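You operate a simulated robot arm through the tools that you are given. There is no shell and no other tool. Be economical: measure what you need, move in short steps, check, and stop when the job is done.

You are at the controls of a simulated two-armed robot. One attempt, no reset.

JOB
Hold the orange tray on the carton bench top steady with one hand and put the steel block in it with the other.

Only the result counts: the job must be done as asked and must still hold three seconds after the hand-in. Knocking over, shifting, dropping, spilling or breaking anything else fails it.

ROBOT AND FRAMES
Two 7-joint arms with two-finger parallel grippers on one trunk, on a base that drives. Base frame: it is fixed to the floor where the robot stands at the start and does not move with it; the origin is under the middle of the robot, x ahead of it, y to its left, z up. Units: m, degrees, N and s.
The left shoulder is at the start at [0.07, 0.177, 1.095], the right one opposite. With the tool pointing down near the work surface each hand reaches from about 0.3 to 0.74 m from the robot's upright axis, wherever it stands, measured 20 degrees to its own side. Places, roughly: orange tray [-2.5, -0.25, 0.75]. Payload 3.43 kg a hand.
The tool frame of a hand sits at the grasp point between the pads (the TCP): z along the fingers, y along the line on which they close. The tips reach 0.03 m beyond it. The gripper opens to 0.094 m. The fingers are 0.028 m wide and 0.01 m thick; the gripper's body (0.05 by 0.096 m) begins 0.055 m behind the TCP.
Orientation is that of the tool frame in the base frame, as a unit quaternion [x, y, z, w]. With the fingers straight down and closing along the base's y, the tool's x points along the base's -x, its y along +y and its z along -z.

CONTROLS
- The arms move only by the tool play_rows. It takes "left_series", "right_series" or both (then of equal length, played together; a hand with none holds still); each is a list of rows, each a list of 7 numbers: the finger opening in m, from 0 to 0.094, then the shift along the base's x, y, z in m, then the turn, a rotation vector about the base's x, y, z in degrees. In form: [[claw, tx, ty, tz, rx, ry, rz], ...]. A call has 1 to 8 rows; each row is the pose to reach, as a shift and turn from the pose commanded when the call began. Each row takes 0.2 s and may step no farther than 0.05 m and 8.6 degrees from the row before; otherwise, or with a gripper value out of range, the whole call is refused. A pose out of reach is approached as far as the arm can. The call stops where the force on the tool passes 40 N (or 10 N more than at its start, if that is more) or the arm is blocked; 0.2 s more then pass. The fingers move at their own pace (about 0.153 m/s each) and stop on an object; they squeeze with about 35 N. The grip force told is the motor's: it shows also when the fingers shut on nothing. Time passes only in rows, and 0.2 s behind the last, so rows that repeat a pose let the fingers close. The reply holds the time, the measured pose of the TCP, the force on the tool along the base axes, the opening and the grip force, in the units named above and with some noise, with the torque about the TCP (base axes, N m) and any sound that the robot's microphone picked up.
- Cameras (640 x 400 px; columns grow to the right, rows downward): "scene" is now at [0.1362, -0.0132, 1.4091]; the picture's right is [-0.15, -0.99, -0.00], its down [-0.61, 0.09, -0.78] and it looks along [0.78, -0.11, -0.62] (base axes); focal length 249 px, centre (320, 200). "left" rides on the left gripper at [0.076, -0.014, -0.102] in its tool frame; the picture's right is [0.18, 0.98, 0.00], its down [-0.75, 0.14, -0.64] and it looks along [-0.63, 0.12, 0.77] (tool axes); focal length 243 px, centre (320, 200). "right" rides on the right gripper at [0.076, 0.014, -0.102] in its tool frame; the picture's right is [-0.18, 0.98, 0.00], its down [-0.75, -0.14, -0.64] and it looks along [-0.63, -0.12, 0.77] (tool axes); focal length 243 px, centre (320, 200). There is no depth. A picture from a camera that has moved, and an enlarged one, comes with that camera's place and axes in the base frame and with its lens.
- capture(camera): a new picture of that camera. The clock stands still meanwhile.
- move_column(by): slides the trunk up (or, below 0, down) by that many m; the arms and the scene camera ride with it, the base frame stays. It gives what a move gives, with no picture.
- steer(legs): drives the robot by 1 to 6 legs, each [ahead, turn to the left] in m and degrees, along the robot's own axes; the way and the turn of a leg run together, so that a leg with both is an arc; at most 1.5 m and 180 degrees a leg. The arms and the cameras ride along, it lands a little off, and it stops where it bumps. It gives what a move gives.
- aim_head(pan, tilt): turns the head with the scene camera to pan (to the left, within 86 degrees either way) and tilt (down, from -29 to 69), counted from straight ahead of the robot. It gives what a move gives.
- enlarge(camera, box): a new picture of the part [left, top, right, bottom] of that camera's present view, enlarged. The clock stands still meanwhile.
- hand_in(): hands the job in; it is judged then, once.

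Go step by step. Nothing tells you exact positions but the pictures and the camera data: compare them with the known pose of the tool, close in by small moves and look again before you grip or let go. The budget is 120 turns and 92 pictures, counting those below and the enlarged ones. Unless the task says otherwise, let go and move clear before handing in, and close with one line.

The tools are called after ">>>" as name(argument=value, ...) on one line, values as JSON. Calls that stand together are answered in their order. play_rows: Moves the arms, as the interface text tells. Its arguments: {"type":"object","properties":{"left_series":{"type":"array","items":{"type":"array","items":{"type":"number"}}},"right_series":{"type":"array","items":{"type":"array","items":{"type":"number"}}}},"required":[]} The other tools are called the same way: move_column (by) slides the trunk up or down; steer (legs) drives the base; aim_head (pan, tilt) turns the head that bears the scene camera; capture (camera) takes a picture; enlarge (camera, box) takes an enlarged picture of a part of a camera's view; hand_in () hands the job in.

At the start:

```text
clock: 0.0
left_tool_pos: [0.5688, 0.0822, 1.0426]
left_orientation: [0.0, 1.0, 0.0, 0.0]
left_contact_force: [0.1, -0.6, -0.1]
left_moment: [-0.01, -0.02, 0.0]
left_width: 0.0939
left_finger_force: 0.1
right_tool_pos: [0.5015, -0.3052, 1.1063]
right_orientation: [0.001, 1.0, 0.0, 0.0]
right_contact_force: [0.6, 0.7, 0.1]
right_moment: [0.02, 0.0, -0.01]
right_width: 0.094
right_finger_force: 0.1
trunk travel left (down, up): [-0.675, 0.165]
robot x, y, heading: [0.0011, -0.0043, 0.0]
head pan, tilt: [-8.4, 38.4]
```

scene: 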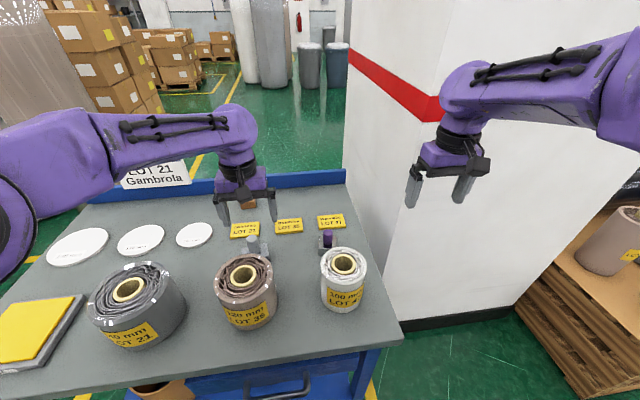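
right: 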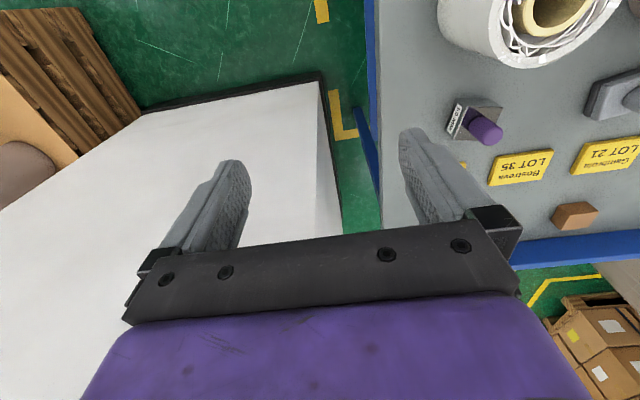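
left: 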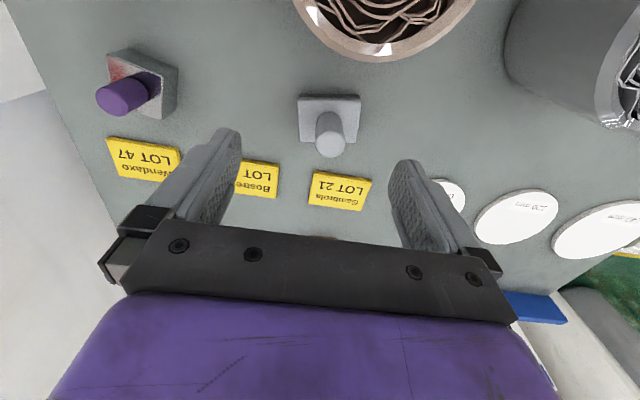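

I see a bench ahead with rolls, labels, and small blocks with knobs; the tray is behind the robot. First I look closer at the small items here.

>>> enlarge(camera="scene", box=[200, 190, 380, 303])

>>> enlarge(camera="left", box=[80, 30, 400, 230])

```text
3.54 times, centred on (290, 246) of scene
camera zoom: at [0.1362, -0.0132, 1.4091], right [-0.15, -0.99, 0.0], down [-0.61, 0.09, -0.78], along [0.78, -0.11, -0.62], focal length 882 px, centre (426, 35)
```

zoom: 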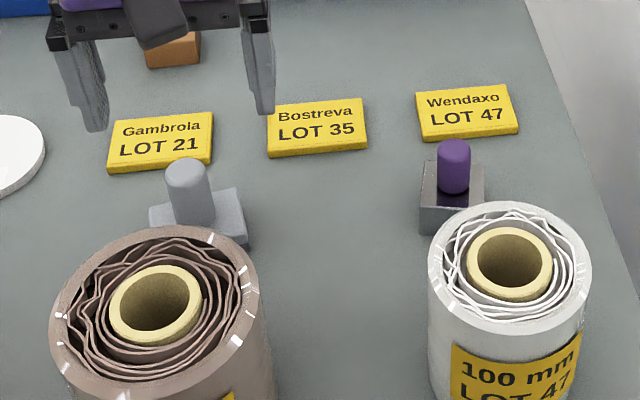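

```text
2.00 times, centred on (240, 130) of left
camera zoom: at [0.4922, 0.0683, 1.1459], right [-0.18, 0.98, 0.0], down [0.75, 0.14, 0.64], along [0.63, 0.12, -0.77], focal length 485 px, centre (480, 340)
```

zoom: 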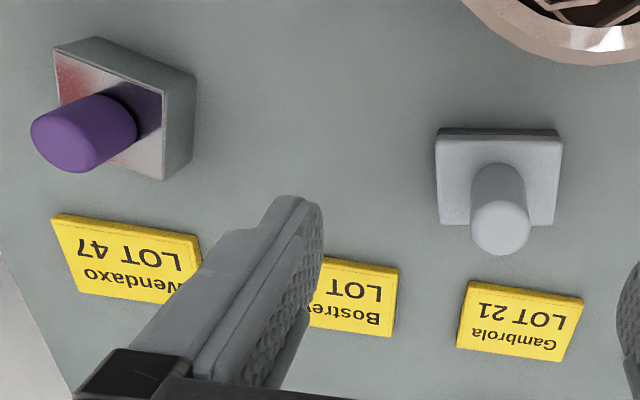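

The shiny block with a purple knob looks steel; the other is dull grey with a thin base. I check it from the right camera, and look around before deciding.

>>> enlarge(camera="right", box=[430, 80, 530, 142])

>>> aim_head(pan=-86, tilt=30)

>>> capture(camera="scene")

>>> aim_head(pan=86, tilt=30)

>>> capture(camera="scene")

>>> aim_head(pan=0, tilt=50)

>>> capture(camera="scene")

```text
6.40 times, centred on (480, 111) of right
camera zoom: at [0.4256, -0.2903, 1.2092], right [0.18, 0.98, 0.0], down [0.75, -0.14, 0.64], along [0.63, -0.12, -0.77], focal length 1553 px, centre (-704, 770)
```

zoom: 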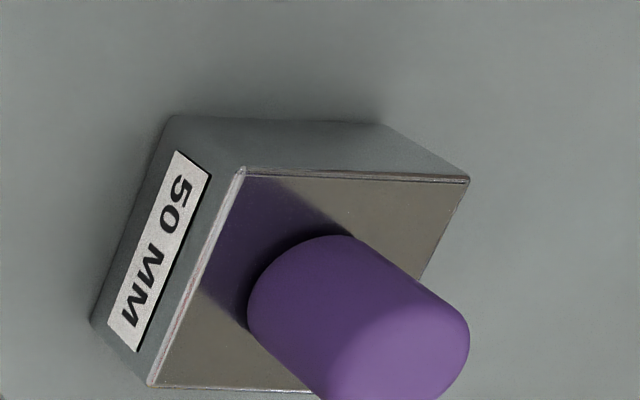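

```text
clock: 1.5
left_tool_pos: [0.5698, 0.0821, 1.0423]
left_orientation: [0.001, 1.0, 0.0, 0.0]
left_contact_force: [0.7, -0.1, -0.4]
left_moment: [-0.01, -0.05, 0.0]
left_width: 0.0939
left_finger_force: 0.1
right_tool_pos: [0.5018, -0.3065, 1.1045]
right_orientation: [0.0, 1.0, 0.0, 0.0]
right_contact_force: [0.1, -0.9, -0.4]
right_moment: [0.01, 0.02, 0.01]
right_width: 0.0942
right_finger_force: 0.1
trunk travel left (down, up): [-0.675, 0.165]
robot x, y, heading: [0.0024, 0.0029, -0.2]
head pan, tilt: [-85.9, 30.0]
```

```text
85 pictures are left
camera scene: at [0.0576, -0.0909, 1.4221], right [-1.0, -0.07, 0.0], down [-0.04, 0.5, -0.87], along [0.06, -0.86, -0.5], focal length 249 px, centre (320, 200)
```

scene: 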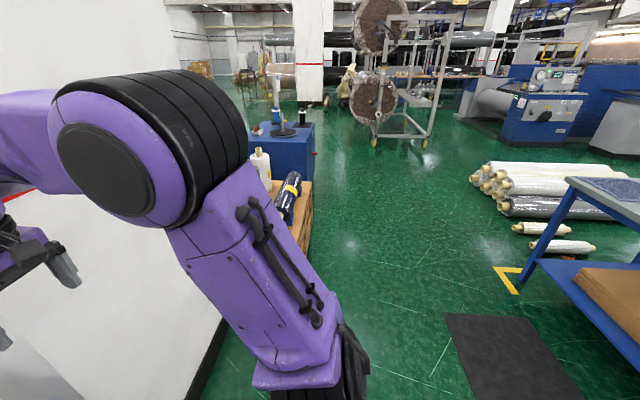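

```text
clock: 4.1
left_tool_pos: [0.5681, 0.0823, 1.0415]
left_orientation: [0.0, 1.0, -0.001, 0.0]
left_contact_force: [1.0, 0.2, -0.5]
left_moment: [0.0, 0.01, -0.03]
left_width: 0.0941
left_finger_force: 0.0
right_tool_pos: [0.5013, -0.3041, 1.1066]
right_orientation: [0.0, 1.0, 0.0, 0.0]
right_contact_force: [-0.3, -0.2, 0.6]
right_moment: [-0.03, 0.04, -0.01]
right_width: 0.0939
right_finger_force: 0.1
trunk travel left (down, up): [-0.675, 0.165]
robot x, y, heading: [-0.0004, 0.0008, 0.2]
head pan, tilt: [85.9, 30.0]
```

```text
84 pictures are left
camera scene: at [0.0576, 0.0895, 1.4221], right [1.0, -0.07, 0.0], down [-0.04, -0.5, -0.87], along [0.06, 0.86, -0.5], focal length 249 px, centre (320, 200)
```

scene: 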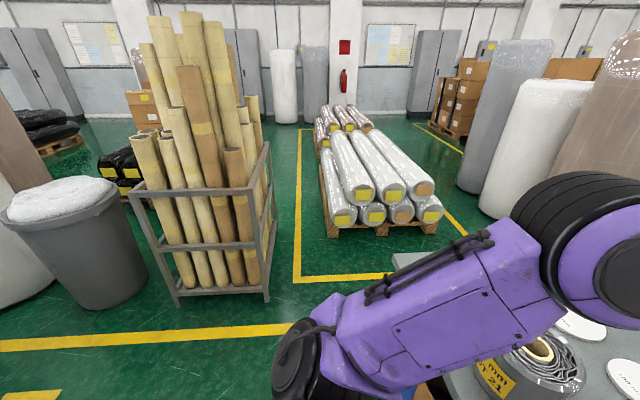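

```text
clock: 5.7
left_tool_pos: [0.5687, 0.0814, 1.0423]
left_orientation: [0.0, 1.0, 0.0, 0.0]
left_contact_force: [0.8, -0.4, -0.9]
left_moment: [0.02, -0.01, -0.02]
left_width: 0.0939
left_finger_force: 0.1
right_tool_pos: [0.5022, -0.3061, 1.1046]
right_orientation: [-0.001, 1.0, 0.001, 0.0]
right_contact_force: [0.3, -0.2, -0.8]
right_moment: [0.0, -0.01, -0.02]
right_width: 0.0938
right_finger_force: 0.1
trunk travel left (down, up): [-0.675, 0.165]
robot x, y, heading: [-0.0036, -0.0004, -0.2]
head pan, tilt: [0.0, 50.0]
```

```text
83 pictures are left
camera scene: at [0.1281, -0.0006, 1.3925], right [0.0, -1.0, 0.0], down [-0.77, 0.0, -0.64], along [0.64, 0.0, -0.77], focal length 249 px, centre (320, 200)
```

scene: 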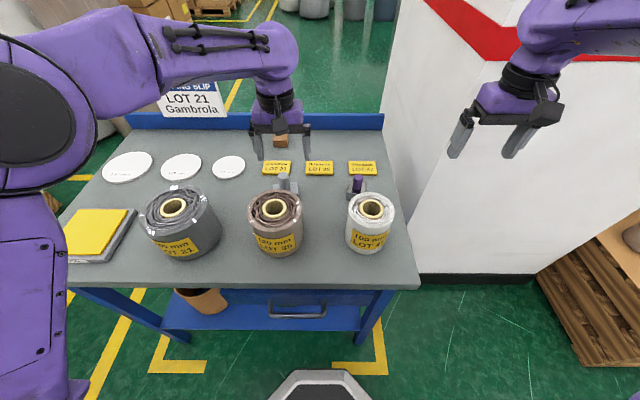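

The 50 MM shiny block with a purple knob (about [0.595, -0.10], knob top z≈0.905) is the best steel candidate. Before gripping I'll back off and turn round to see the tray bench.

>>> steer(legs=[[-0.5, 0], [0, 180]])

>>> aim_head(pan=0, tilt=25)

>>> capture(camera="scene")

```text
clock: 16.1
left_tool_pos: [-1.0811, -0.0964, 1.043]
left_orientation: [1.0, 0.012, 0.001, 0.0]
left_contact_force: [1.0, 0.0, 0.2]
left_moment: [0.0, 0.01, 0.01]
left_width: 0.0942
left_finger_force: 0.1
right_tool_pos: [-1.0203, 0.292, 1.1056]
right_orientation: [1.0, 0.011, 0.001, 0.0]
right_contact_force: [-0.5, -0.5, -0.5]
right_moment: [0.03, 0.01, -0.02]
right_width: 0.0938
right_finger_force: 0.1
trunk travel left (down, up): [-0.675, 0.165]
robot x, y, heading: [-0.5113, -0.0016, -178.8]
head pan, tilt: [0.0, 50.0]
```

```text
clock: 17.0
left_tool_pos: [-1.0806, -0.097, 1.0416]
left_orientation: [1.0, 0.012, 0.0, -0.001]
left_contact_force: [0.9, -0.4, -0.4]
left_moment: [-0.01, 0.02, -0.02]
left_width: 0.0942
left_finger_force: 0.1
right_tool_pos: [-1.0201, 0.2923, 1.1049]
right_orientation: [1.0, 0.011, 0.001, 0.0]
right_contact_force: [1.5, -0.7, -0.2]
right_moment: [-0.02, 0.0, 0.01]
right_width: 0.0938
right_finger_force: 0.1
trunk travel left (down, up): [-0.675, 0.165]
robot x, y, heading: [-0.5141, 0.0027, -178.8]
head pan, tilt: [0.0, 25.0]
```

```text
82 pictures are left
camera scene: at [-0.6541, -0.0051, 1.43], right [-0.02, 1.0, 0.0], down [0.42, 0.01, -0.91], along [-0.91, -0.02, -0.42], focal length 249 px, centre (320, 200)
```

scene: 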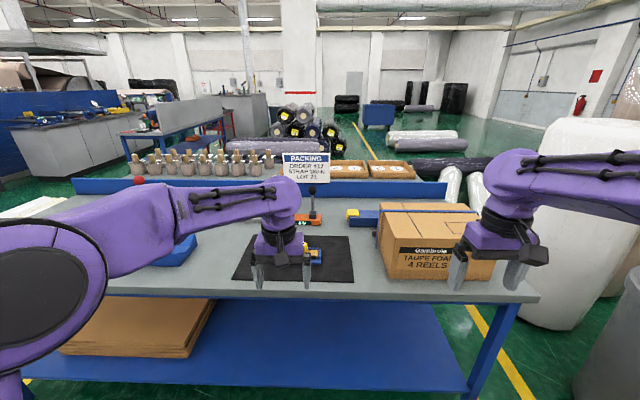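

>>> enlarge(camera="scene", box=[100, 130, 420, 330])

>>> capture(camera="left")

```text
2.00 times, centred on (260, 230) of scene
camera zoom: at [-0.6541, -0.0051, 1.43], right [-0.02, 1.0, 0.0], down [0.42, 0.01, -0.91], along [-0.91, -0.02, -0.42], focal length 498 px, centre (440, 140)
```

zoom: 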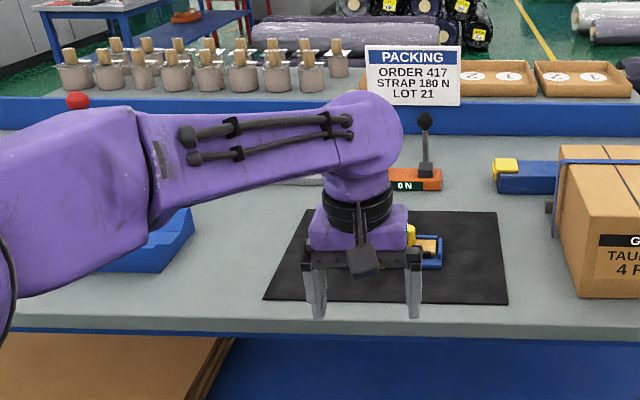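

```text
80 pictures are left
camera left: at [-1.0045, -0.0796, 1.1459], right [0.21, -0.98, 0.0], down [-0.75, -0.16, 0.64], along [-0.63, -0.13, -0.77], focal length 243 px, centre (320, 200)
```

left: 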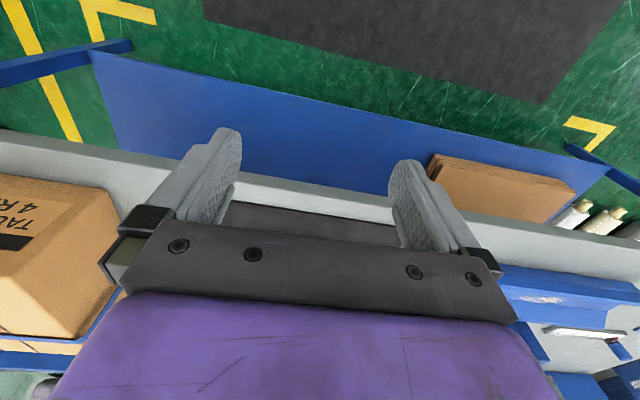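

The bench behind has packing items, but I see no tray plainly; the arm may hide it. I turn the robot a bit and pan the head back to look past the arm.

>>> steer(legs=[[0, -45]])

>>> aim_head(pan=60, tilt=20)

>>> capture(camera="scene")

>>> steer(legs=[[0, 80]])

>>> aim_head(pan=-40, tilt=20)

>>> capture(camera="scene")

```text
clock: 19.4
left_tool_pos: [-0.9802, 0.3341, 1.0432]
left_orientation: [0.927, -0.375, 0.0, 0.0]
left_contact_force: [-0.3, 0.2, 0.3]
left_moment: [-0.03, 0.0, -0.02]
left_width: 0.0939
left_finger_force: 0.1
right_tool_pos: [-0.6615, 0.5663, 1.1061]
right_orientation: [0.927, -0.374, -0.001, 0.0]
right_contact_force: [0.0, -1.1, 0.1]
right_moment: [-0.01, 0.02, 0.02]
right_width: 0.094
right_finger_force: 0.0
trunk travel left (down, up): [-0.675, 0.165]
robot x, y, heading: [-0.5114, -0.0019, 136.1]
head pan, tilt: [0.0, 25.0]
```

```text
clock: 20.7
left_tool_pos: [-0.9791, 0.3356, 1.0419]
left_orientation: [0.927, -0.374, 0.0, 0.0]
left_contact_force: [0.4, -0.9, 0.1]
left_moment: [0.02, 0.02, 0.01]
left_width: 0.0939
left_finger_force: 0.0
right_tool_pos: [-0.6618, 0.5659, 1.1056]
right_orientation: [0.927, -0.375, 0.0, 0.0]
right_contact_force: [-0.1, 0.3, 0.7]
right_moment: [0.01, -0.01, 0.02]
right_width: 0.0942
right_finger_force: 0.0
trunk travel left (down, up): [-0.675, 0.165]
robot x, y, heading: [-0.5111, -0.0036, 136.1]
head pan, tilt: [60.0, 20.0]
```

```text
79 pictures are left
camera scene: at [-0.6374, 0.0074, 1.4381], right [-0.28, 0.96, 0.0], down [0.33, 0.09, -0.94], along [-0.9, -0.26, -0.34], focal length 249 px, centre (320, 200)
```

scene: 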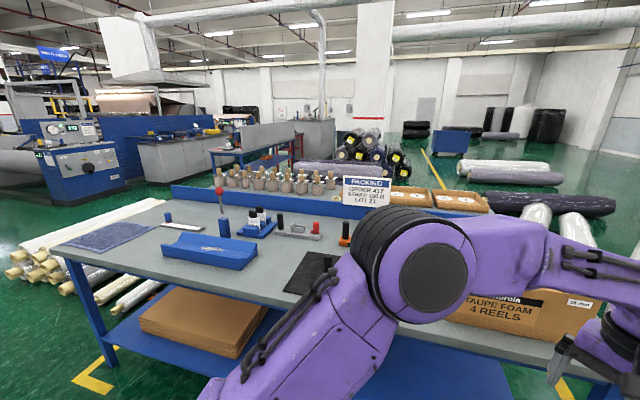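

```text
clock: 24.6
left_tool_pos: [-0.921, -0.4078, 1.0422]
left_orientation: [0.949, 0.315, -0.001, 0.0]
left_contact_force: [0.2, 0.3, 0.0]
left_moment: [-0.01, 0.02, -0.01]
left_width: 0.094
left_finger_force: 0.0
right_tool_pos: [-1.0969, -0.0561, 1.1059]
right_orientation: [0.949, 0.316, -0.001, 0.001]
right_contact_force: [-0.1, 1.4, 0.2]
right_moment: [-0.06, -0.03, 0.0]
right_width: 0.0939
right_finger_force: 0.0
trunk travel left (down, up): [-0.675, 0.165]
robot x, y, heading: [-0.5121, -0.0021, -143.3]
head pan, tilt: [60.0, 20.0]
```

```text
clock: 26.4
left_tool_pos: [-0.9195, -0.408, 1.042]
left_orientation: [0.949, 0.316, -0.001, 0.0]
left_contact_force: [0.7, 0.0, 0.0]
left_moment: [0.0, 0.0, 0.03]
left_width: 0.094
left_finger_force: 0.0
right_tool_pos: [-1.0973, -0.057, 1.106]
right_orientation: [0.949, 0.315, 0.0, 0.0]
right_contact_force: [0.4, 0.5, -0.3]
right_moment: [-0.03, 0.03, 0.02]
right_width: 0.0938
right_finger_force: 0.1
trunk travel left (down, up): [-0.675, 0.165]
robot x, y, heading: [-0.5086, -0.005, -143.2]
head pan, tilt: [-40.0, 20.0]
```

```text
78 pictures are left
camera scene: at [-0.6451, -0.0268, 1.4381], right [0.06, 1.0, 0.0], down [0.34, -0.02, -0.94], along [-0.94, 0.05, -0.34], focal length 249 px, centre (320, 200)
```

scene: 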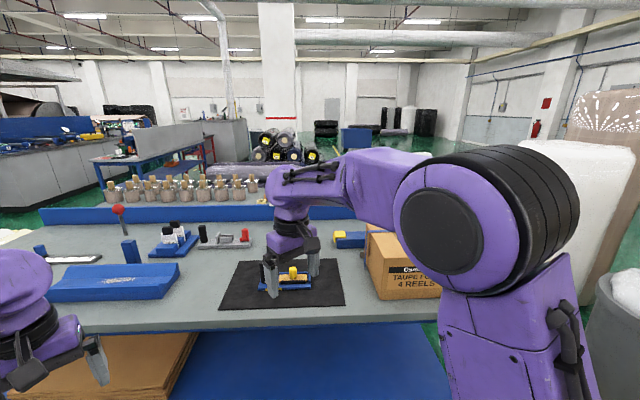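

I need a better look at the back of this bench. Enlarging that region.

>>> enlarge(camera="scene", box=[100, 170, 420, 320])

>>> steer(legs=[[0, 53]])

>>> aim_head(pan=-80, tilt=25)

>>> capture(camera="scene")

```text
2.00 times, centred on (260, 245) of scene
camera zoom: at [-0.6451, -0.0268, 1.4381], right [0.06, 1.0, 0.0], down [0.34, -0.02, -0.94], along [-0.94, 0.05, -0.34], focal length 498 px, centre (440, 110)
```

zoom: 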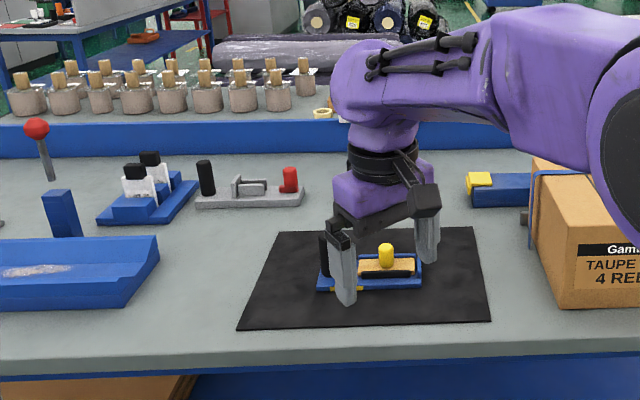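

```text
clock: 29.2
left_tool_pos: [-0.4199, -0.5685, 1.0423]
left_orientation: [0.699, 0.715, 0.0, -0.001]
left_contact_force: [-0.1, 0.0, 1.0]
left_moment: [0.01, 0.02, -0.02]
left_width: 0.0939
left_finger_force: 0.1
right_tool_pos: [-0.8079, -0.5088, 1.1055]
right_orientation: [0.699, 0.715, 0.0, 0.0]
right_contact_force: [0.1, -0.2, 0.6]
right_moment: [0.0, -0.01, -0.01]
right_width: 0.0941
right_finger_force: 0.1
trunk travel left (down, up): [-0.675, 0.165]
robot x, y, heading: [-0.5156, 0.0011, -88.8]
head pan, tilt: [-40.0, 20.0]
```

```text
clock: 30.3
left_tool_pos: [-0.4188, -0.5694, 1.0427]
left_orientation: [0.7, 0.714, 0.0, 0.0]
left_contact_force: [1.2, 0.0, -1.1]
left_moment: [0.01, -0.02, 0.03]
left_width: 0.0941
left_finger_force: 0.1
right_tool_pos: [-0.8083, -0.5091, 1.1056]
right_orientation: [0.7, 0.714, 0.0, 0.0]
right_contact_force: [0.0, -0.5, -0.5]
right_moment: [0.01, 0.01, -0.04]
right_width: 0.0941
right_finger_force: 0.1
trunk travel left (down, up): [-0.675, 0.165]
robot x, y, heading: [-0.5125, 0.0016, -88.9]
head pan, tilt: [-80.0, 25.0]
```

```text
76 pictures are left
camera scene: at [-0.6014, -0.0702, 1.43], right [-0.19, 0.98, 0.0], down [0.41, 0.08, -0.91], along [-0.89, -0.18, -0.42], focal length 249 px, centre (320, 200)
```

scene: 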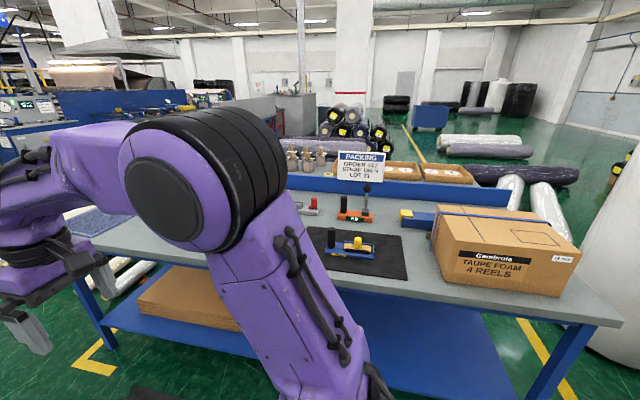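

>>> enlarge(camera="scene", box=[290, 145, 450, 285])

>>> enlarge(camera="scene", box=[330, 145, 490, 195])

```text
2.86 times, centred on (370, 215) of scene
camera zoom: at [-0.6014, -0.0702, 1.43], right [-0.19, 0.98, 0.0], down [0.41, 0.08, -0.91], along [-0.89, -0.18, -0.42], focal length 712 px, centre (177, 157)
```

zoom: 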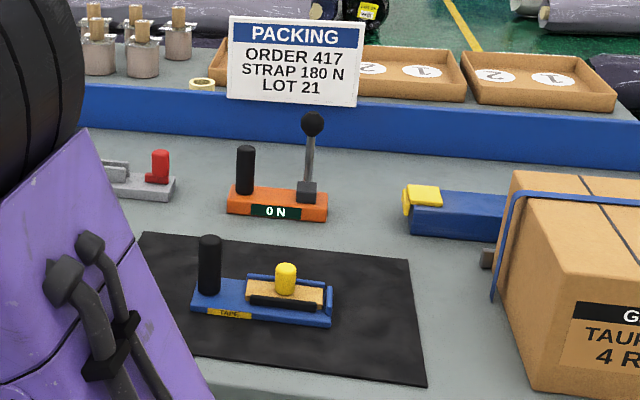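

```text
4.00 times, centred on (410, 170) of scene
camera zoom: at [-0.6014, -0.0702, 1.43], right [-0.19, 0.98, 0.0], down [0.41, 0.08, -0.91], along [-0.89, -0.18, -0.42], focal length 997 px, centre (-40, 320)
```

zoom: 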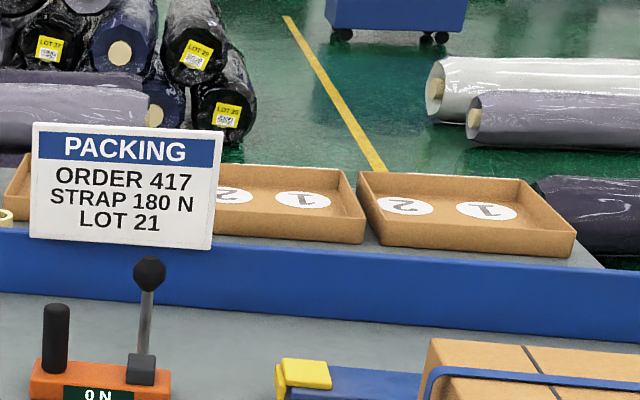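

The tan-orange trays stand on a second bench behind the packing bench, best reached from its far side. I'll fetch the steel block first: back to the first bench.

>>> steer(legs=[[0, 88.9], [0.5, 0]])

>>> aim_head(pan=-10, tilt=50)

>>> enlarge(camera="scene", box=[200, 120, 440, 270])

>>> capture(camera="right")

```text
clock: 37.0
left_tool_pos: [0.5596, 0.0896, 1.0434]
left_orientation: [-0.003, 1.0, 0.0, 0.0]
left_contact_force: [0.4, 0.7, 0.1]
left_moment: [-0.03, -0.01, 0.0]
left_width: 0.0939
left_finger_force: 0.1
right_tool_pos: [0.4937, -0.2986, 1.1064]
right_orientation: [-0.004, 1.0, 0.0, 0.0]
right_contact_force: [-0.9, 0.2, 0.4]
right_moment: [0.01, 0.02, 0.02]
right_width: 0.094
right_finger_force: 0.1
trunk travel left (down, up): [-0.675, 0.165]
robot x, y, heading: [-0.0097, 0.006, 0.6]
head pan, tilt: [-80.0, 25.0]
```

```text
clock: 38.4
left_tool_pos: [0.5587, 0.0899, 1.043]
left_orientation: [-0.003, 1.0, 0.0, 0.001]
left_contact_force: [0.8, 0.3, 0.5]
left_moment: [-0.04, -0.01, -0.01]
left_width: 0.0942
left_finger_force: 0.0
right_tool_pos: [0.4946, -0.2961, 1.1072]
right_orientation: [-0.005, 1.0, -0.001, 0.0]
right_contact_force: [-0.3, 0.0, 0.2]
right_moment: [0.01, 0.05, -0.02]
right_width: 0.0941
right_finger_force: 0.1
trunk travel left (down, up): [-0.675, 0.165]
robot x, y, heading: [-0.0087, 0.0023, 0.7]
head pan, tilt: [-10.0, 50.0]
```

```text
2.67 times, centred on (320, 195) of scene
camera zoom: at [0.1171, -0.0102, 1.3926], right [-0.17, -0.99, 0.0], down [-0.76, 0.13, -0.64], along [0.63, -0.11, -0.77], focal length 664 px, centre (320, 213)
```

zoom: 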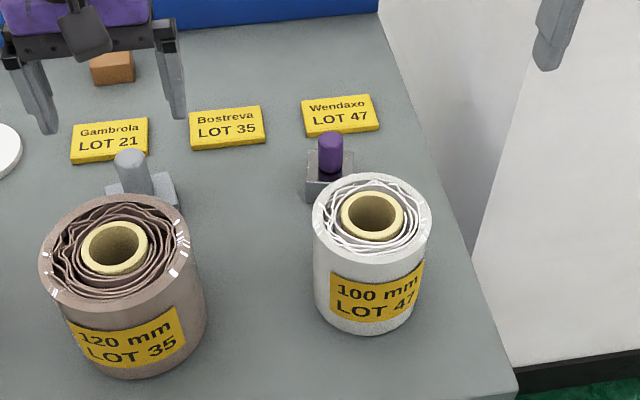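

```text
72 pictures are left
camera right: at [0.4179, -0.284, 1.2093], right [0.18, 0.98, 0.0], down [0.75, -0.14, 0.64], along [0.63, -0.11, -0.77], focal length 243 px, centre (320, 200)
```

right: 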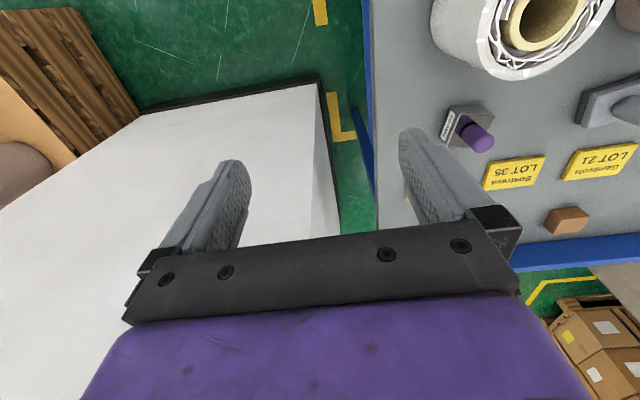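

Knob top triangulates to about [0.591, -0.104, 0.92]. I move the right hand above it and shift the left hand aside and up.

>>> play_rows(left_series=[[0.094, 0, 0.03, 0.03, 0, 0, 0], [0.094, -0.01, 0.06, 0.06, 0, 0, 0], [0.094, -0.02, 0.09, 0.09, 0, 0, 0], [0.094, -0.03, 0.12, 0.09, 0, 0, 0], [0.094, -0.04, 0.15, 0.09, 0, 0, 0], [0.094, -0.04, 0.15, 0.09, 0, 0, 0]], right_series=[[0.094, 0.02, 0.03, 0, 0, 0, 0], [0.094, 0.04, 0.07, 0, 0, 0, 0], [0.094, 0.06, 0.11, 0, 0, 0, 0], [0.094, 0.08, 0.15, -0.02, 0, 0, 0], [0.094, 0.097, 0.193, -0.035, 0, 0, 0], [0.094, 0.097, 0.193, -0.05, 0, 0, 0]])

>>> capture(camera="right")

>>> enlarge(camera="scene", box=[200, 90, 440, 240])

```text
clock: 39.8
left_tool_pos: [0.5189, 0.2394, 1.1326]
left_orientation: [-0.004, 1.0, 0.001, 0.001]
left_contact_force: [0.4, -1.2, 0.3]
left_moment: [0.01, 0.01, 0.01]
left_width: 0.094
left_finger_force: 0.1
right_tool_pos: [0.5902, -0.1049, 1.0564]
right_orientation: [-0.004, 1.0, 0.002, 0.0]
right_contact_force: [-0.1, -0.7, -0.3]
right_moment: [0.0, -0.02, -0.02]
right_width: 0.094
right_finger_force: 0.1
trunk travel left (down, up): [-0.675, 0.165]
robot x, y, heading: [-0.0078, 0.0058, 0.4]
head pan, tilt: [-10.0, 50.0]
```

```text
71 pictures are left
camera right: at [0.5139, -0.092, 1.1589], right [0.18, 0.98, 0.0], down [0.75, -0.14, 0.64], along [0.63, -0.11, -0.77], focal length 243 px, centre (320, 200)
```

right: 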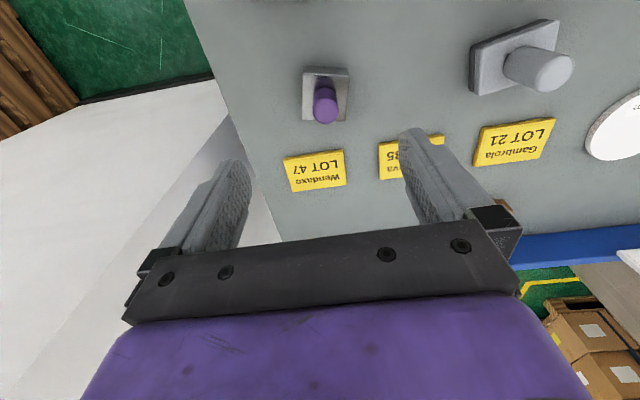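

```text
2.67 times, centred on (320, 165) of scene
camera zoom: at [0.1171, -0.0118, 1.3925], right [-0.17, -0.99, 0.0], down [-0.76, 0.13, -0.64], along [0.63, -0.11, -0.77], focal length 664 px, centre (320, 293)
```

zoom: 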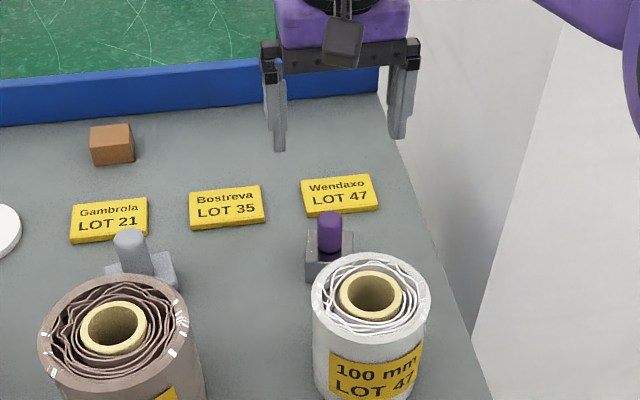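

Re-triangulation gives knob top [0.594, -0.103, 0.925], block top about 0.89. Descend most of the way and check.

>>> play_rows(right_series=[[0.094, 0.004, 0.002, -0.04, 0, 0, 0], [0.094, 0.004, 0.002, -0.08, 0, 0, 0], [0.094, 0.004, 0.002, -0.1, 0, 0, 0], [0.094, 0.004, 0.002, -0.1, 0, 0, 0]])

>>> capture(camera="right")

>>> enlarge(camera="scene", box=[260, 100, 420, 200])

```text
clock: 40.8
left_tool_pos: [0.5198, 0.2421, 1.1308]
left_orientation: [-0.004, 1.0, 0.0, 0.0]
left_contact_force: [0.7, -0.3, 1.2]
left_moment: [0.02, 0.02, 0.03]
left_width: 0.094
left_finger_force: 0.1
right_tool_pos: [0.5939, -0.1028, 0.954]
right_orientation: [-0.004, 1.0, 0.0, 0.001]
right_contact_force: [-1.2, 0.3, -0.5]
right_moment: [-0.03, -0.03, 0.0]
right_width: 0.0938
right_finger_force: 0.1
trunk travel left (down, up): [-0.675, 0.165]
robot x, y, heading: [-0.008, 0.0041, 0.5]
head pan, tilt: [-10.0, 50.0]
```

```text
69 pictures are left
camera right: at [0.5177, -0.0882, 1.0584], right [0.18, 0.98, 0.0], down [0.75, -0.13, 0.64], along [0.63, -0.11, -0.77], focal length 243 px, centre (320, 200)
```

right: 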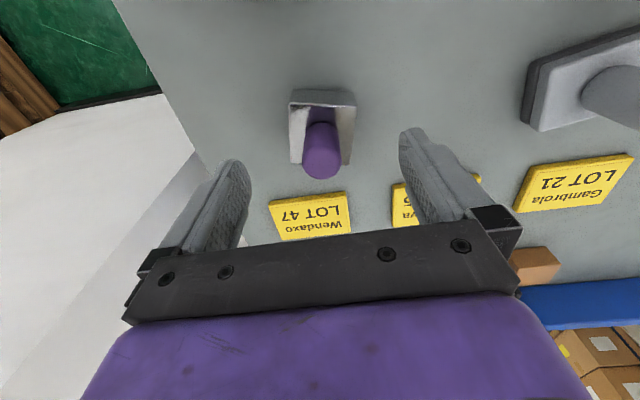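

```text
4.00 times, centred on (340, 150) of scene
camera zoom: at [0.1173, -0.0099, 1.3925], right [-0.17, -0.99, 0.0], down [-0.76, 0.13, -0.64], along [0.63, -0.11, -0.77], focal length 997 px, centre (240, 400)
```

zoom: 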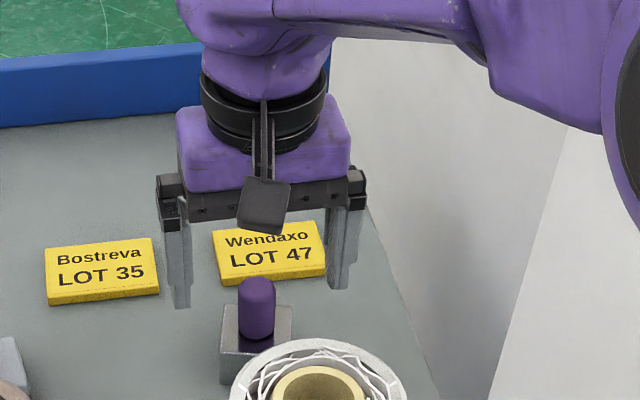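

Knob axis is at about x=0.599, y=-0.103. Correct, descend to z≈0.922 and close.

>>> play_rows(right_series=[[0.094, 0.005, 0, -0.015, 0, 0, 0], [0.094, 0.005, 0, -0.032, 0, 0, 0], [0.094, 0.005, 0, -0.032, 0, 0, 0]])

>>> capture(camera="right")

>>> enlarge(camera="scene", box=[260, 120, 420, 220])

```text
clock: 41.6
left_tool_pos: [0.519, 0.2411, 1.1324]
left_orientation: [-0.003, 1.0, 0.0, -0.001]
left_contact_force: [0.0, 0.4, 0.3]
left_moment: [0.0, 0.0, 0.01]
left_width: 0.0941
left_finger_force: 0.0
right_tool_pos: [0.5979, -0.1019, 0.9239]
right_orientation: [-0.005, 1.0, 0.0, 0.001]
right_contact_force: [-0.3, 0.5, -0.5]
right_moment: [0.01, 0.03, 0.02]
right_width: 0.0938
right_finger_force: 0.0
trunk travel left (down, up): [-0.675, 0.165]
robot x, y, heading: [-0.0081, 0.0024, 0.5]
head pan, tilt: [-10.0, 50.0]
```

```text
67 pictures are left
camera right: at [0.5217, -0.0881, 1.0262], right [0.18, 0.98, 0.0], down [0.75, -0.14, 0.64], along [0.63, -0.11, -0.77], focal length 243 px, centre (320, 200)
```

right: 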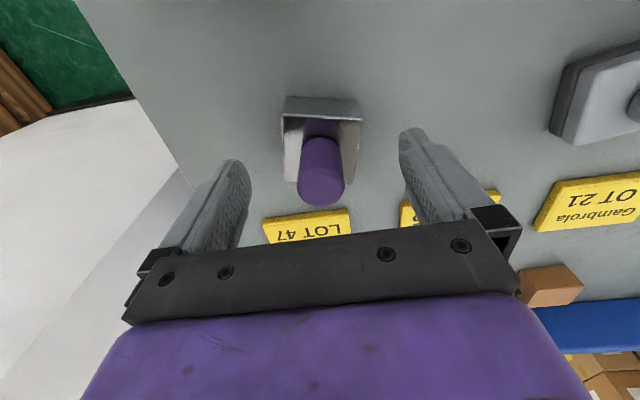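

```text
4.00 times, centred on (340, 170) of scene
camera zoom: at [0.1168, -0.0099, 1.3926], right [-0.17, -0.99, 0.0], down [-0.76, 0.13, -0.64], along [0.63, -0.11, -0.77], focal length 997 px, centre (240, 320)
```

zoom: 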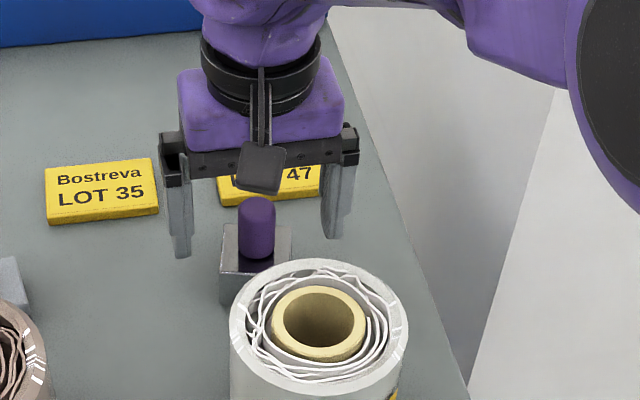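

The knob end sits at the TCP pixel, so alignment is right. Closing.

>>> play_rows(right_series=[[0.06, 0, 0, -0.003, 0, 0, 0], [0.03, 0, 0, -0.003, 0, 0, 0], [0.0, 0, 0, -0.003, 0, 0, 0], [0.0, 0, 0, -0.003, 0, 0, 0], [0.0, 0, 0, -0.003, 0, 0, 0]])

>>> play_rows(right_series=[[0.0, 0, 0, 0.02, 0, 0, 0], [0.0, 0, 0, 0.05, 0, 0, 0], [0.0, 0, 0, 0.08, 0, 0, 0], [0.0, 0, 0, 0.12, 0, 0, 0], [0.0, 0, 0, 0.16, 0, 0, 0], [0.0, 0, 0, 0.16, 0, 0, 0]])

>>> capture(camera="right")

>>> capture(camera="scene")

```text
clock: 42.8
left_tool_pos: [0.518, 0.241, 1.1311]
left_orientation: [-0.004, 1.0, 0.0, 0.001]
left_contact_force: [-0.3, -0.2, -0.4]
left_moment: [-0.02, 0.0, 0.02]
left_width: 0.0941
left_finger_force: 0.0
right_tool_pos: [0.5988, -0.1034, 0.9208]
right_orientation: [-0.004, 1.0, 0.0, 0.0]
right_contact_force: [0.9, 0.3, 1.0]
right_moment: [-0.09, -0.07, -0.02]
right_width: 0.0252
right_finger_force: 35.4
trunk travel left (down, up): [-0.675, 0.165]
robot x, y, heading: [-0.0094, 0.0041, 0.5]
head pan, tilt: [-10.0, 50.0]
```

```text
clock: 44.2
left_tool_pos: [0.5193, 0.2408, 1.13]
left_orientation: [-0.005, 1.0, 0.0, -0.001]
left_contact_force: [0.8, 0.8, 0.3]
left_moment: [0.01, 0.0, 0.0]
left_width: 0.0941
left_finger_force: 0.1
right_tool_pos: [0.5999, -0.1009, 1.0826]
right_orientation: [-0.003, 1.0, 0.0, -0.001]
right_contact_force: [0.7, 1.2, -5.1]
right_moment: [-0.02, 0.0, 0.0]
right_width: 0.0251
right_finger_force: 34.7
trunk travel left (down, up): [-0.675, 0.165]
robot x, y, heading: [-0.0089, 0.004, 0.5]
head pan, tilt: [-10.0, 50.0]
```

```text
65 pictures are left
camera right: at [0.5242, -0.0868, 1.186], right [0.18, 0.98, 0.0], down [0.76, -0.14, 0.64], along [0.63, -0.11, -0.77], focal length 243 px, centre (320, 200)
```

right: 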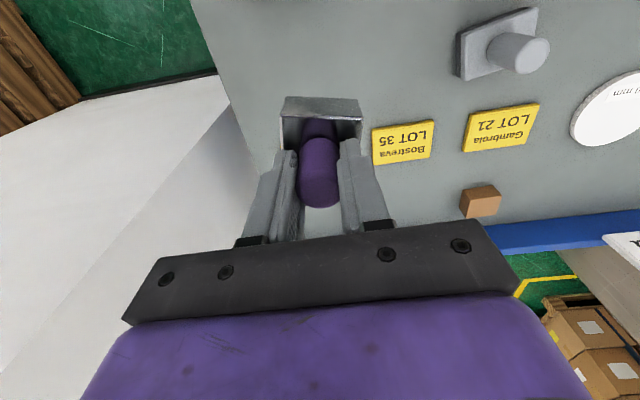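

```text
64 pictures are left
camera scene: at [0.1188, -0.0103, 1.3923], right [-0.17, -0.99, 0.0], down [-0.76, 0.13, -0.64], along [0.63, -0.11, -0.77], focal length 249 px, centre (320, 200)
```

scene: 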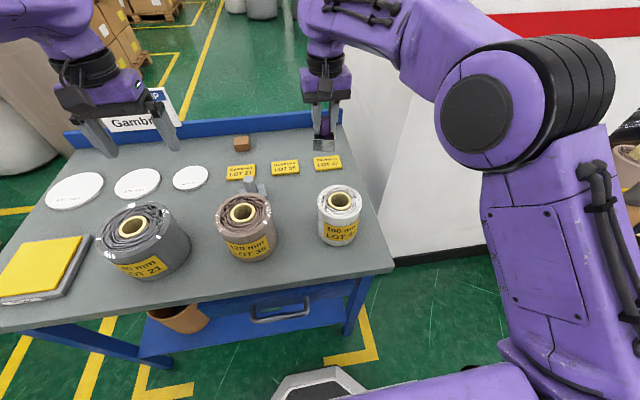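

The block is held (≈0.5 kg). Now I back away, draw the arms in a bit and turn to study the route round the packing bench.

>>> steer(legs=[[-0.55, 0]])

>>> play_rows(left_series=[[0.094, -0.04, 0, 0, 0, 0, 0], [0.094, -0.08, 0, 0, 0, 0, 0], [0.094, -0.12, 0, 0, 0, 0, 0], [0.094, -0.12, 0, 0, 0, 0, 0]], right_series=[[0, -0.04, -0.03, 0.02, 0, 0, 0], [0, -0.08, -0.06, 0.03, 0, 0, 0], [0, -0.12, -0.1, 0.04, 0, 0, 0], [0, -0.16, -0.13, 0.05, 0, 0, 0]])

>>> steer(legs=[[0, 100]])

>>> aim_head(pan=60, tilt=20)

>>> capture(camera="scene")

>>> aim_head(pan=0, tilt=30)

>>> capture(camera="scene")

```text
clock: 47.4
left_tool_pos: [-0.033, 0.2378, 1.1297]
left_orientation: [-0.007, 1.0, 0.0, -0.001]
left_contact_force: [0.4, 0.1, -0.2]
left_moment: [-0.01, 0.02, 0.04]
left_width: 0.0938
left_finger_force: 0.1
right_tool_pos: [0.0495, -0.1038, 1.0824]
right_orientation: [-0.006, 1.0, 0.0, -0.001]
right_contact_force: [0.1, -0.1, -5.2]
right_moment: [0.02, -0.02, 0.01]
right_width: 0.0252
right_finger_force: 35.5
trunk travel left (down, up): [-0.675, 0.165]
robot x, y, heading: [-0.5617, 0.0009, 0.8]
head pan, tilt: [-10.0, 50.0]
```

```text
refused: row 1 steps farther than a row can; nothing moved
```

```text
clock: 52.0
left_tool_pos: [-0.8919, 0.4734, 1.1302]
left_orientation: [0.772, -0.636, 0.0, 0.0]
left_contact_force: [-0.5, 0.3, 0.3]
left_moment: [0.0, -0.03, 0.03]
left_width: 0.0941
left_finger_force: 0.1
right_tool_pos: [-0.5715, 0.616, 1.0825]
right_orientation: [0.773, -0.635, 0.0, 0.0]
right_contact_force: [0.8, 0.0, -4.8]
right_moment: [-0.02, 0.0, 0.05]
right_width: 0.0252
right_finger_force: 35.0
trunk travel left (down, up): [-0.675, 0.165]
robot x, y, heading: [-0.5608, -0.0015, 101.0]
head pan, tilt: [-10.0, 50.0]
```

```text
clock: 53.4
left_tool_pos: [-0.8925, 0.4739, 1.1311]
left_orientation: [0.772, -0.636, 0.001, 0.0]
left_contact_force: [0.2, -0.3, -0.2]
left_moment: [0.0, 0.01, -0.01]
left_width: 0.0941
left_finger_force: 0.1
right_tool_pos: [-0.5708, 0.6156, 1.0829]
right_orientation: [0.772, -0.635, 0.0, 0.0]
right_contact_force: [-0.1, -0.6, -4.6]
right_moment: [0.0, 0.01, 0.0]
right_width: 0.0253
right_finger_force: 34.7
trunk travel left (down, up): [-0.675, 0.165]
robot x, y, heading: [-0.5595, -0.0007, 101.0]
head pan, tilt: [60.0, 20.0]
```

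```text
63 pictures are left
camera scene: at [-0.6577, 0.0774, 1.438], right [0.32, 0.95, 0.0], down [0.32, -0.11, -0.94], along [-0.89, 0.3, -0.34], focal length 249 px, centre (320, 200)
```

scene: 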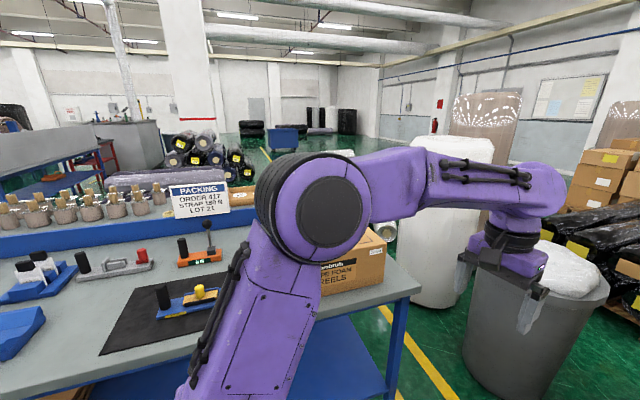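

```text
clock: 54.7
left_tool_pos: [-0.8932, 0.4736, 1.1305]
left_orientation: [0.772, -0.635, 0.0, 0.0]
left_contact_force: [0.1, 0.3, 0.5]
left_moment: [-0.02, -0.03, 0.0]
left_width: 0.0939
left_finger_force: 0.1
right_tool_pos: [-0.5716, 0.6147, 1.0819]
right_orientation: [0.772, -0.635, 0.0, 0.0]
right_contact_force: [0.0, -0.8, -6.7]
right_moment: [-0.04, 0.03, -0.01]
right_width: 0.0253
right_finger_force: 34.5
trunk travel left (down, up): [-0.675, 0.165]
robot x, y, heading: [-0.5619, -0.0067, 101.0]
head pan, tilt: [0.0, 30.0]
```

```text
62 pictures are left
camera scene: at [-0.5872, 0.1359, 1.422], right [0.98, 0.19, 0.0], down [0.1, -0.49, -0.87], along [-0.17, 0.85, -0.5], focal length 249 px, centre (320, 200)
```

scene: 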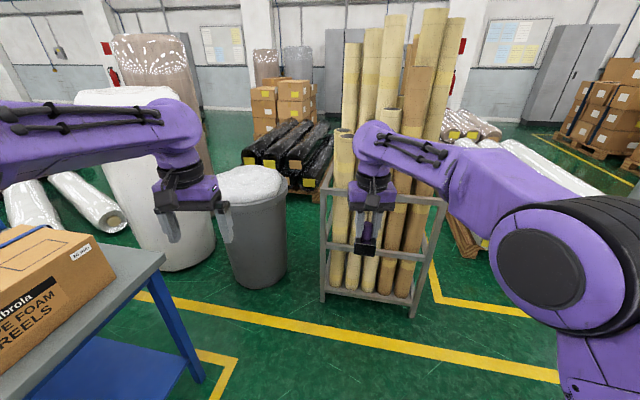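

The gap right of the bench looks only ~0.6 m wide. I check the base's size by looking down, and look at the left-hand route as well.

>>> aim_head(pan=0, tilt=69)

>>> capture(camera="scene")

>>> steer(legs=[[0, 130]])

>>> aim_head(pan=0, tilt=15)

>>> capture(camera="scene")

```text
clock: 55.8
left_tool_pos: [-0.892, 0.4725, 1.13]
left_orientation: [0.773, -0.635, 0.0, 0.0]
left_contact_force: [0.1, -0.2, -0.1]
left_moment: [0.0, -0.03, 0.02]
left_width: 0.094
left_finger_force: 0.0
right_tool_pos: [-0.5702, 0.6169, 1.0822]
right_orientation: [0.773, -0.635, 0.001, -0.001]
right_contact_force: [-0.7, 1.1, -5.1]
right_moment: [0.02, -0.03, 0.01]
right_width: 0.0254
right_finger_force: 34.4
trunk travel left (down, up): [-0.675, 0.165]
robot x, y, heading: [-0.5624, -0.0006, 101.3]
head pan, tilt: [0.0, 68.8]
```

```text
61 pictures are left
camera scene: at [-0.5805, 0.1021, 1.3705], right [0.98, 0.19, 0.0], down [0.18, -0.91, -0.36], along [-0.07, 0.36, -0.93], focal length 249 px, centre (320, 200)
```

scene: 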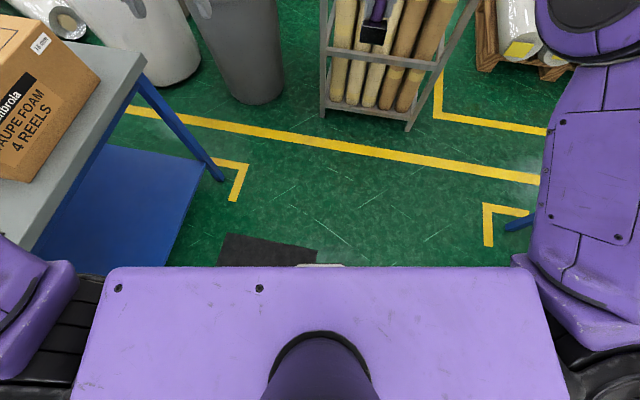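

```text
clock: 61.5
left_tool_pos: [-0.7398, -0.5541, 1.1312]
left_orientation: [0.913, 0.408, 0.0, -0.001]
left_contact_force: [-0.4, 0.0, -0.1]
left_moment: [0.01, 0.02, -0.02]
left_width: 0.0939
left_finger_force: 0.1
right_tool_pos: [-1.0467, -0.3835, 1.0826]
right_orientation: [0.912, 0.409, 0.0, 0.0]
right_contact_force: [1.0, 0.1, -5.2]
right_moment: [0.01, 0.0, -0.02]
right_width: 0.0253
right_finger_force: 34.9
trunk travel left (down, up): [-0.675, 0.165]
robot x, y, heading: [-0.5591, -0.0019, -132.0]
head pan, tilt: [0.0, 68.8]
```

```text
clock: 62.7
left_tool_pos: [-0.7398, -0.553, 1.1304]
left_orientation: [0.913, 0.408, 0.0, 0.0]
left_contact_force: [-0.3, -0.2, 1.2]
left_moment: [0.01, 0.0, 0.02]
left_width: 0.0939
left_finger_force: 0.1
right_tool_pos: [-1.0481, -0.3836, 1.0816]
right_orientation: [0.912, 0.409, 0.001, 0.0]
right_contact_force: [-0.5, -0.7, -6.3]
right_moment: [0.05, 0.01, -0.04]
right_width: 0.0254
right_finger_force: 35.2
trunk travel left (down, up): [-0.675, 0.165]
robot x, y, heading: [-0.5601, 0.0, -131.8]
head pan, tilt: [0.0, 15.0]
```

```text
60 pictures are left
camera scene: at [-0.6563, -0.1108, 1.4461], right [-0.75, 0.67, 0.0], down [0.17, 0.19, -0.97], along [-0.64, -0.72, -0.26], focal length 249 px, centre (320, 200)
```

scene: 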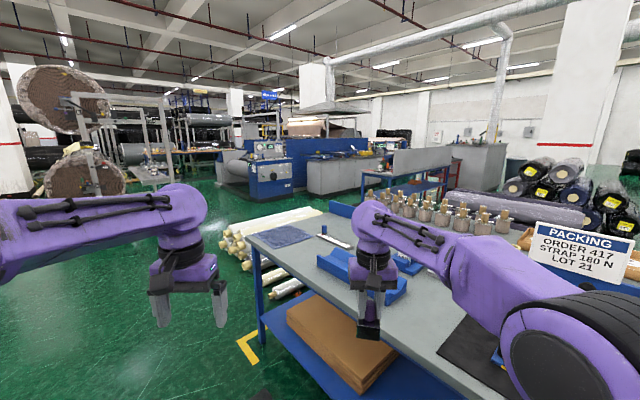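

The left route has a corridor of about 1.5 m between the floor rolls (y≈-3) and the blue machine (y≈-4.6). I draw the arms in and take that way.

>>> play_rows(left_series=[[0.094, 0.025, 0.026, 0, 0, 0, 0], [0.094, 0.05, 0.052, 0, 0, 0, 0], [0.094, 0.075, 0.078, 0, 0, 0, 0], [0.094, 0.075, 0.078, 0, 0, 0, 0]], right_series=[[0, 0.02, 0.026, 0.01, 0, 0, 0], [0, 0.04, 0.052, 0.03, 0, 0, 0], [0, 0.06, 0.078, 0.05, 0, 0, 0], [0, 0.08, 0.104, 0.06, 0, 0, 0]])

>>> steer(legs=[[0, 42], [1.5, 0], [1.5, 0], [0.6, 0]])

>>> aim_head(pan=-75, tilt=20)

>>> capture(camera="scene")

>>> aim_head(pan=-20, tilt=20)

>>> capture(camera="scene")

```text
clock: 63.7
left_tool_pos: [-0.6639, -0.4707, 1.1351]
left_orientation: [0.913, 0.408, -0.001, 0.002]
left_contact_force: [-0.6, 0.5, -0.2]
left_moment: [-0.04, 0.0, -0.03]
left_width: 0.0939
left_finger_force: 0.0
right_tool_pos: [-0.9657, -0.2759, 1.1434]
right_orientation: [0.913, 0.409, 0.0, 0.001]
right_contact_force: [0.5, 0.1, -4.8]
right_moment: [-0.05, -0.03, 0.04]
right_width: 0.0251
right_finger_force: 35.0
trunk travel left (down, up): [-0.675, 0.165]
robot x, y, heading: [-0.5638, 0.0007, -131.7]
head pan, tilt: [0.0, 15.0]
```

```text
clock: 83.0
left_tool_pos: [-0.4751, -4.022, 1.1334]
left_orientation: [0.728, 0.686, 0.0, 0.0]
left_contact_force: [0.0, 0.2, 0.0]
left_moment: [-0.01, -0.01, 0.02]
left_width: 0.0942
left_finger_force: 0.3
right_tool_pos: [-0.8327, -4.0568, 1.1424]
right_orientation: [0.728, 0.685, 0.0, 0.0]
right_contact_force: [0.1, 0.3, -4.4]
right_moment: [0.04, 0.03, 0.02]
right_width: 0.0253
right_finger_force: 34.9
trunk travel left (down, up): [-0.675, 0.165]
robot x, y, heading: [-0.6889, -3.5887, -93.4]
head pan, tilt: [0.0, 15.0]
```

```text
clock: 84.5
left_tool_pos: [-0.4765, -4.0228, 1.1334]
left_orientation: [0.727, 0.686, 0.0, 0.0]
left_contact_force: [0.0, 0.7, 0.7]
left_moment: [0.04, 0.01, -0.01]
left_width: 0.0943
left_finger_force: 0.0
right_tool_pos: [-0.8349, -4.0579, 1.1424]
right_orientation: [0.727, 0.686, -0.001, -0.001]
right_contact_force: [0.3, 0.9, -6.2]
right_moment: [0.02, 0.0, 0.02]
right_width: 0.0252
right_finger_force: 34.9
trunk travel left (down, up): [-0.675, 0.165]
robot x, y, heading: [-0.6884, -3.5872, -93.3]
head pan, tilt: [-75.0, 20.0]
```

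```text
59 pictures are left
camera scene: at [-0.7817, -3.6582, 1.4381], right [-0.2, 0.98, 0.0], down [0.34, 0.07, -0.94], along [-0.92, -0.19, -0.34], focal length 249 px, centre (320, 200)
```

scene: 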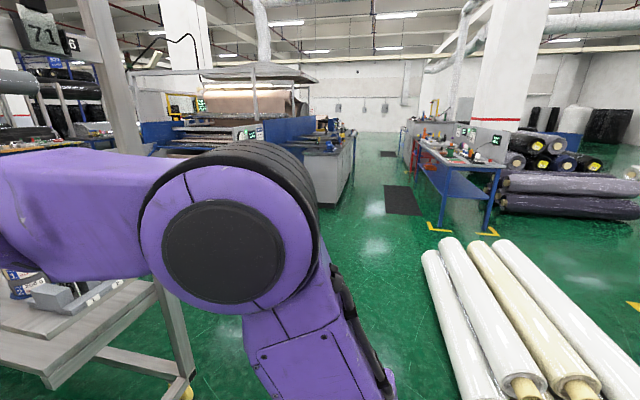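

```text
clock: 85.8
left_tool_pos: [-0.4767, -4.0219, 1.1316]
left_orientation: [0.728, 0.685, 0.001, 0.0]
left_contact_force: [0.5, 0.4, 0.0]
left_moment: [0.03, 0.0, 0.02]
left_width: 0.0937
left_finger_force: 0.2
right_tool_pos: [-0.8322, -4.0572, 1.1423]
right_orientation: [0.728, 0.685, -0.001, -0.001]
right_contact_force: [0.5, 0.3, -5.6]
right_moment: [0.02, 0.01, 0.01]
right_width: 0.0251
right_finger_force: 35.2
trunk travel left (down, up): [-0.675, 0.165]
robot x, y, heading: [-0.6889, -3.5927, -93.4]
head pan, tilt: [-20.0, 20.0]
```

```text
58 pictures are left
camera scene: at [-0.7276, -3.7249, 1.438], right [-0.92, 0.4, 0.0], down [0.14, 0.31, -0.94], along [-0.37, -0.86, -0.34], focal length 249 px, centre (320, 200)
```

scene: 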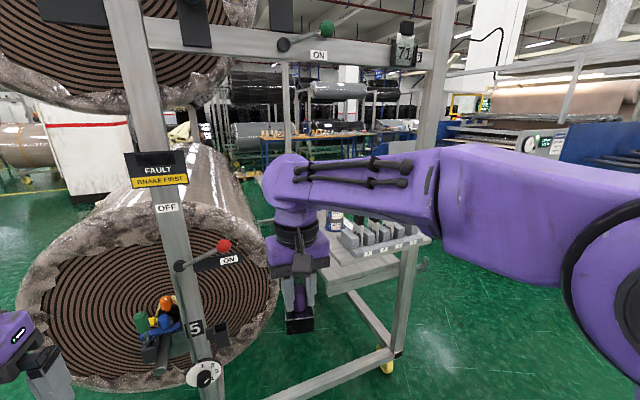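

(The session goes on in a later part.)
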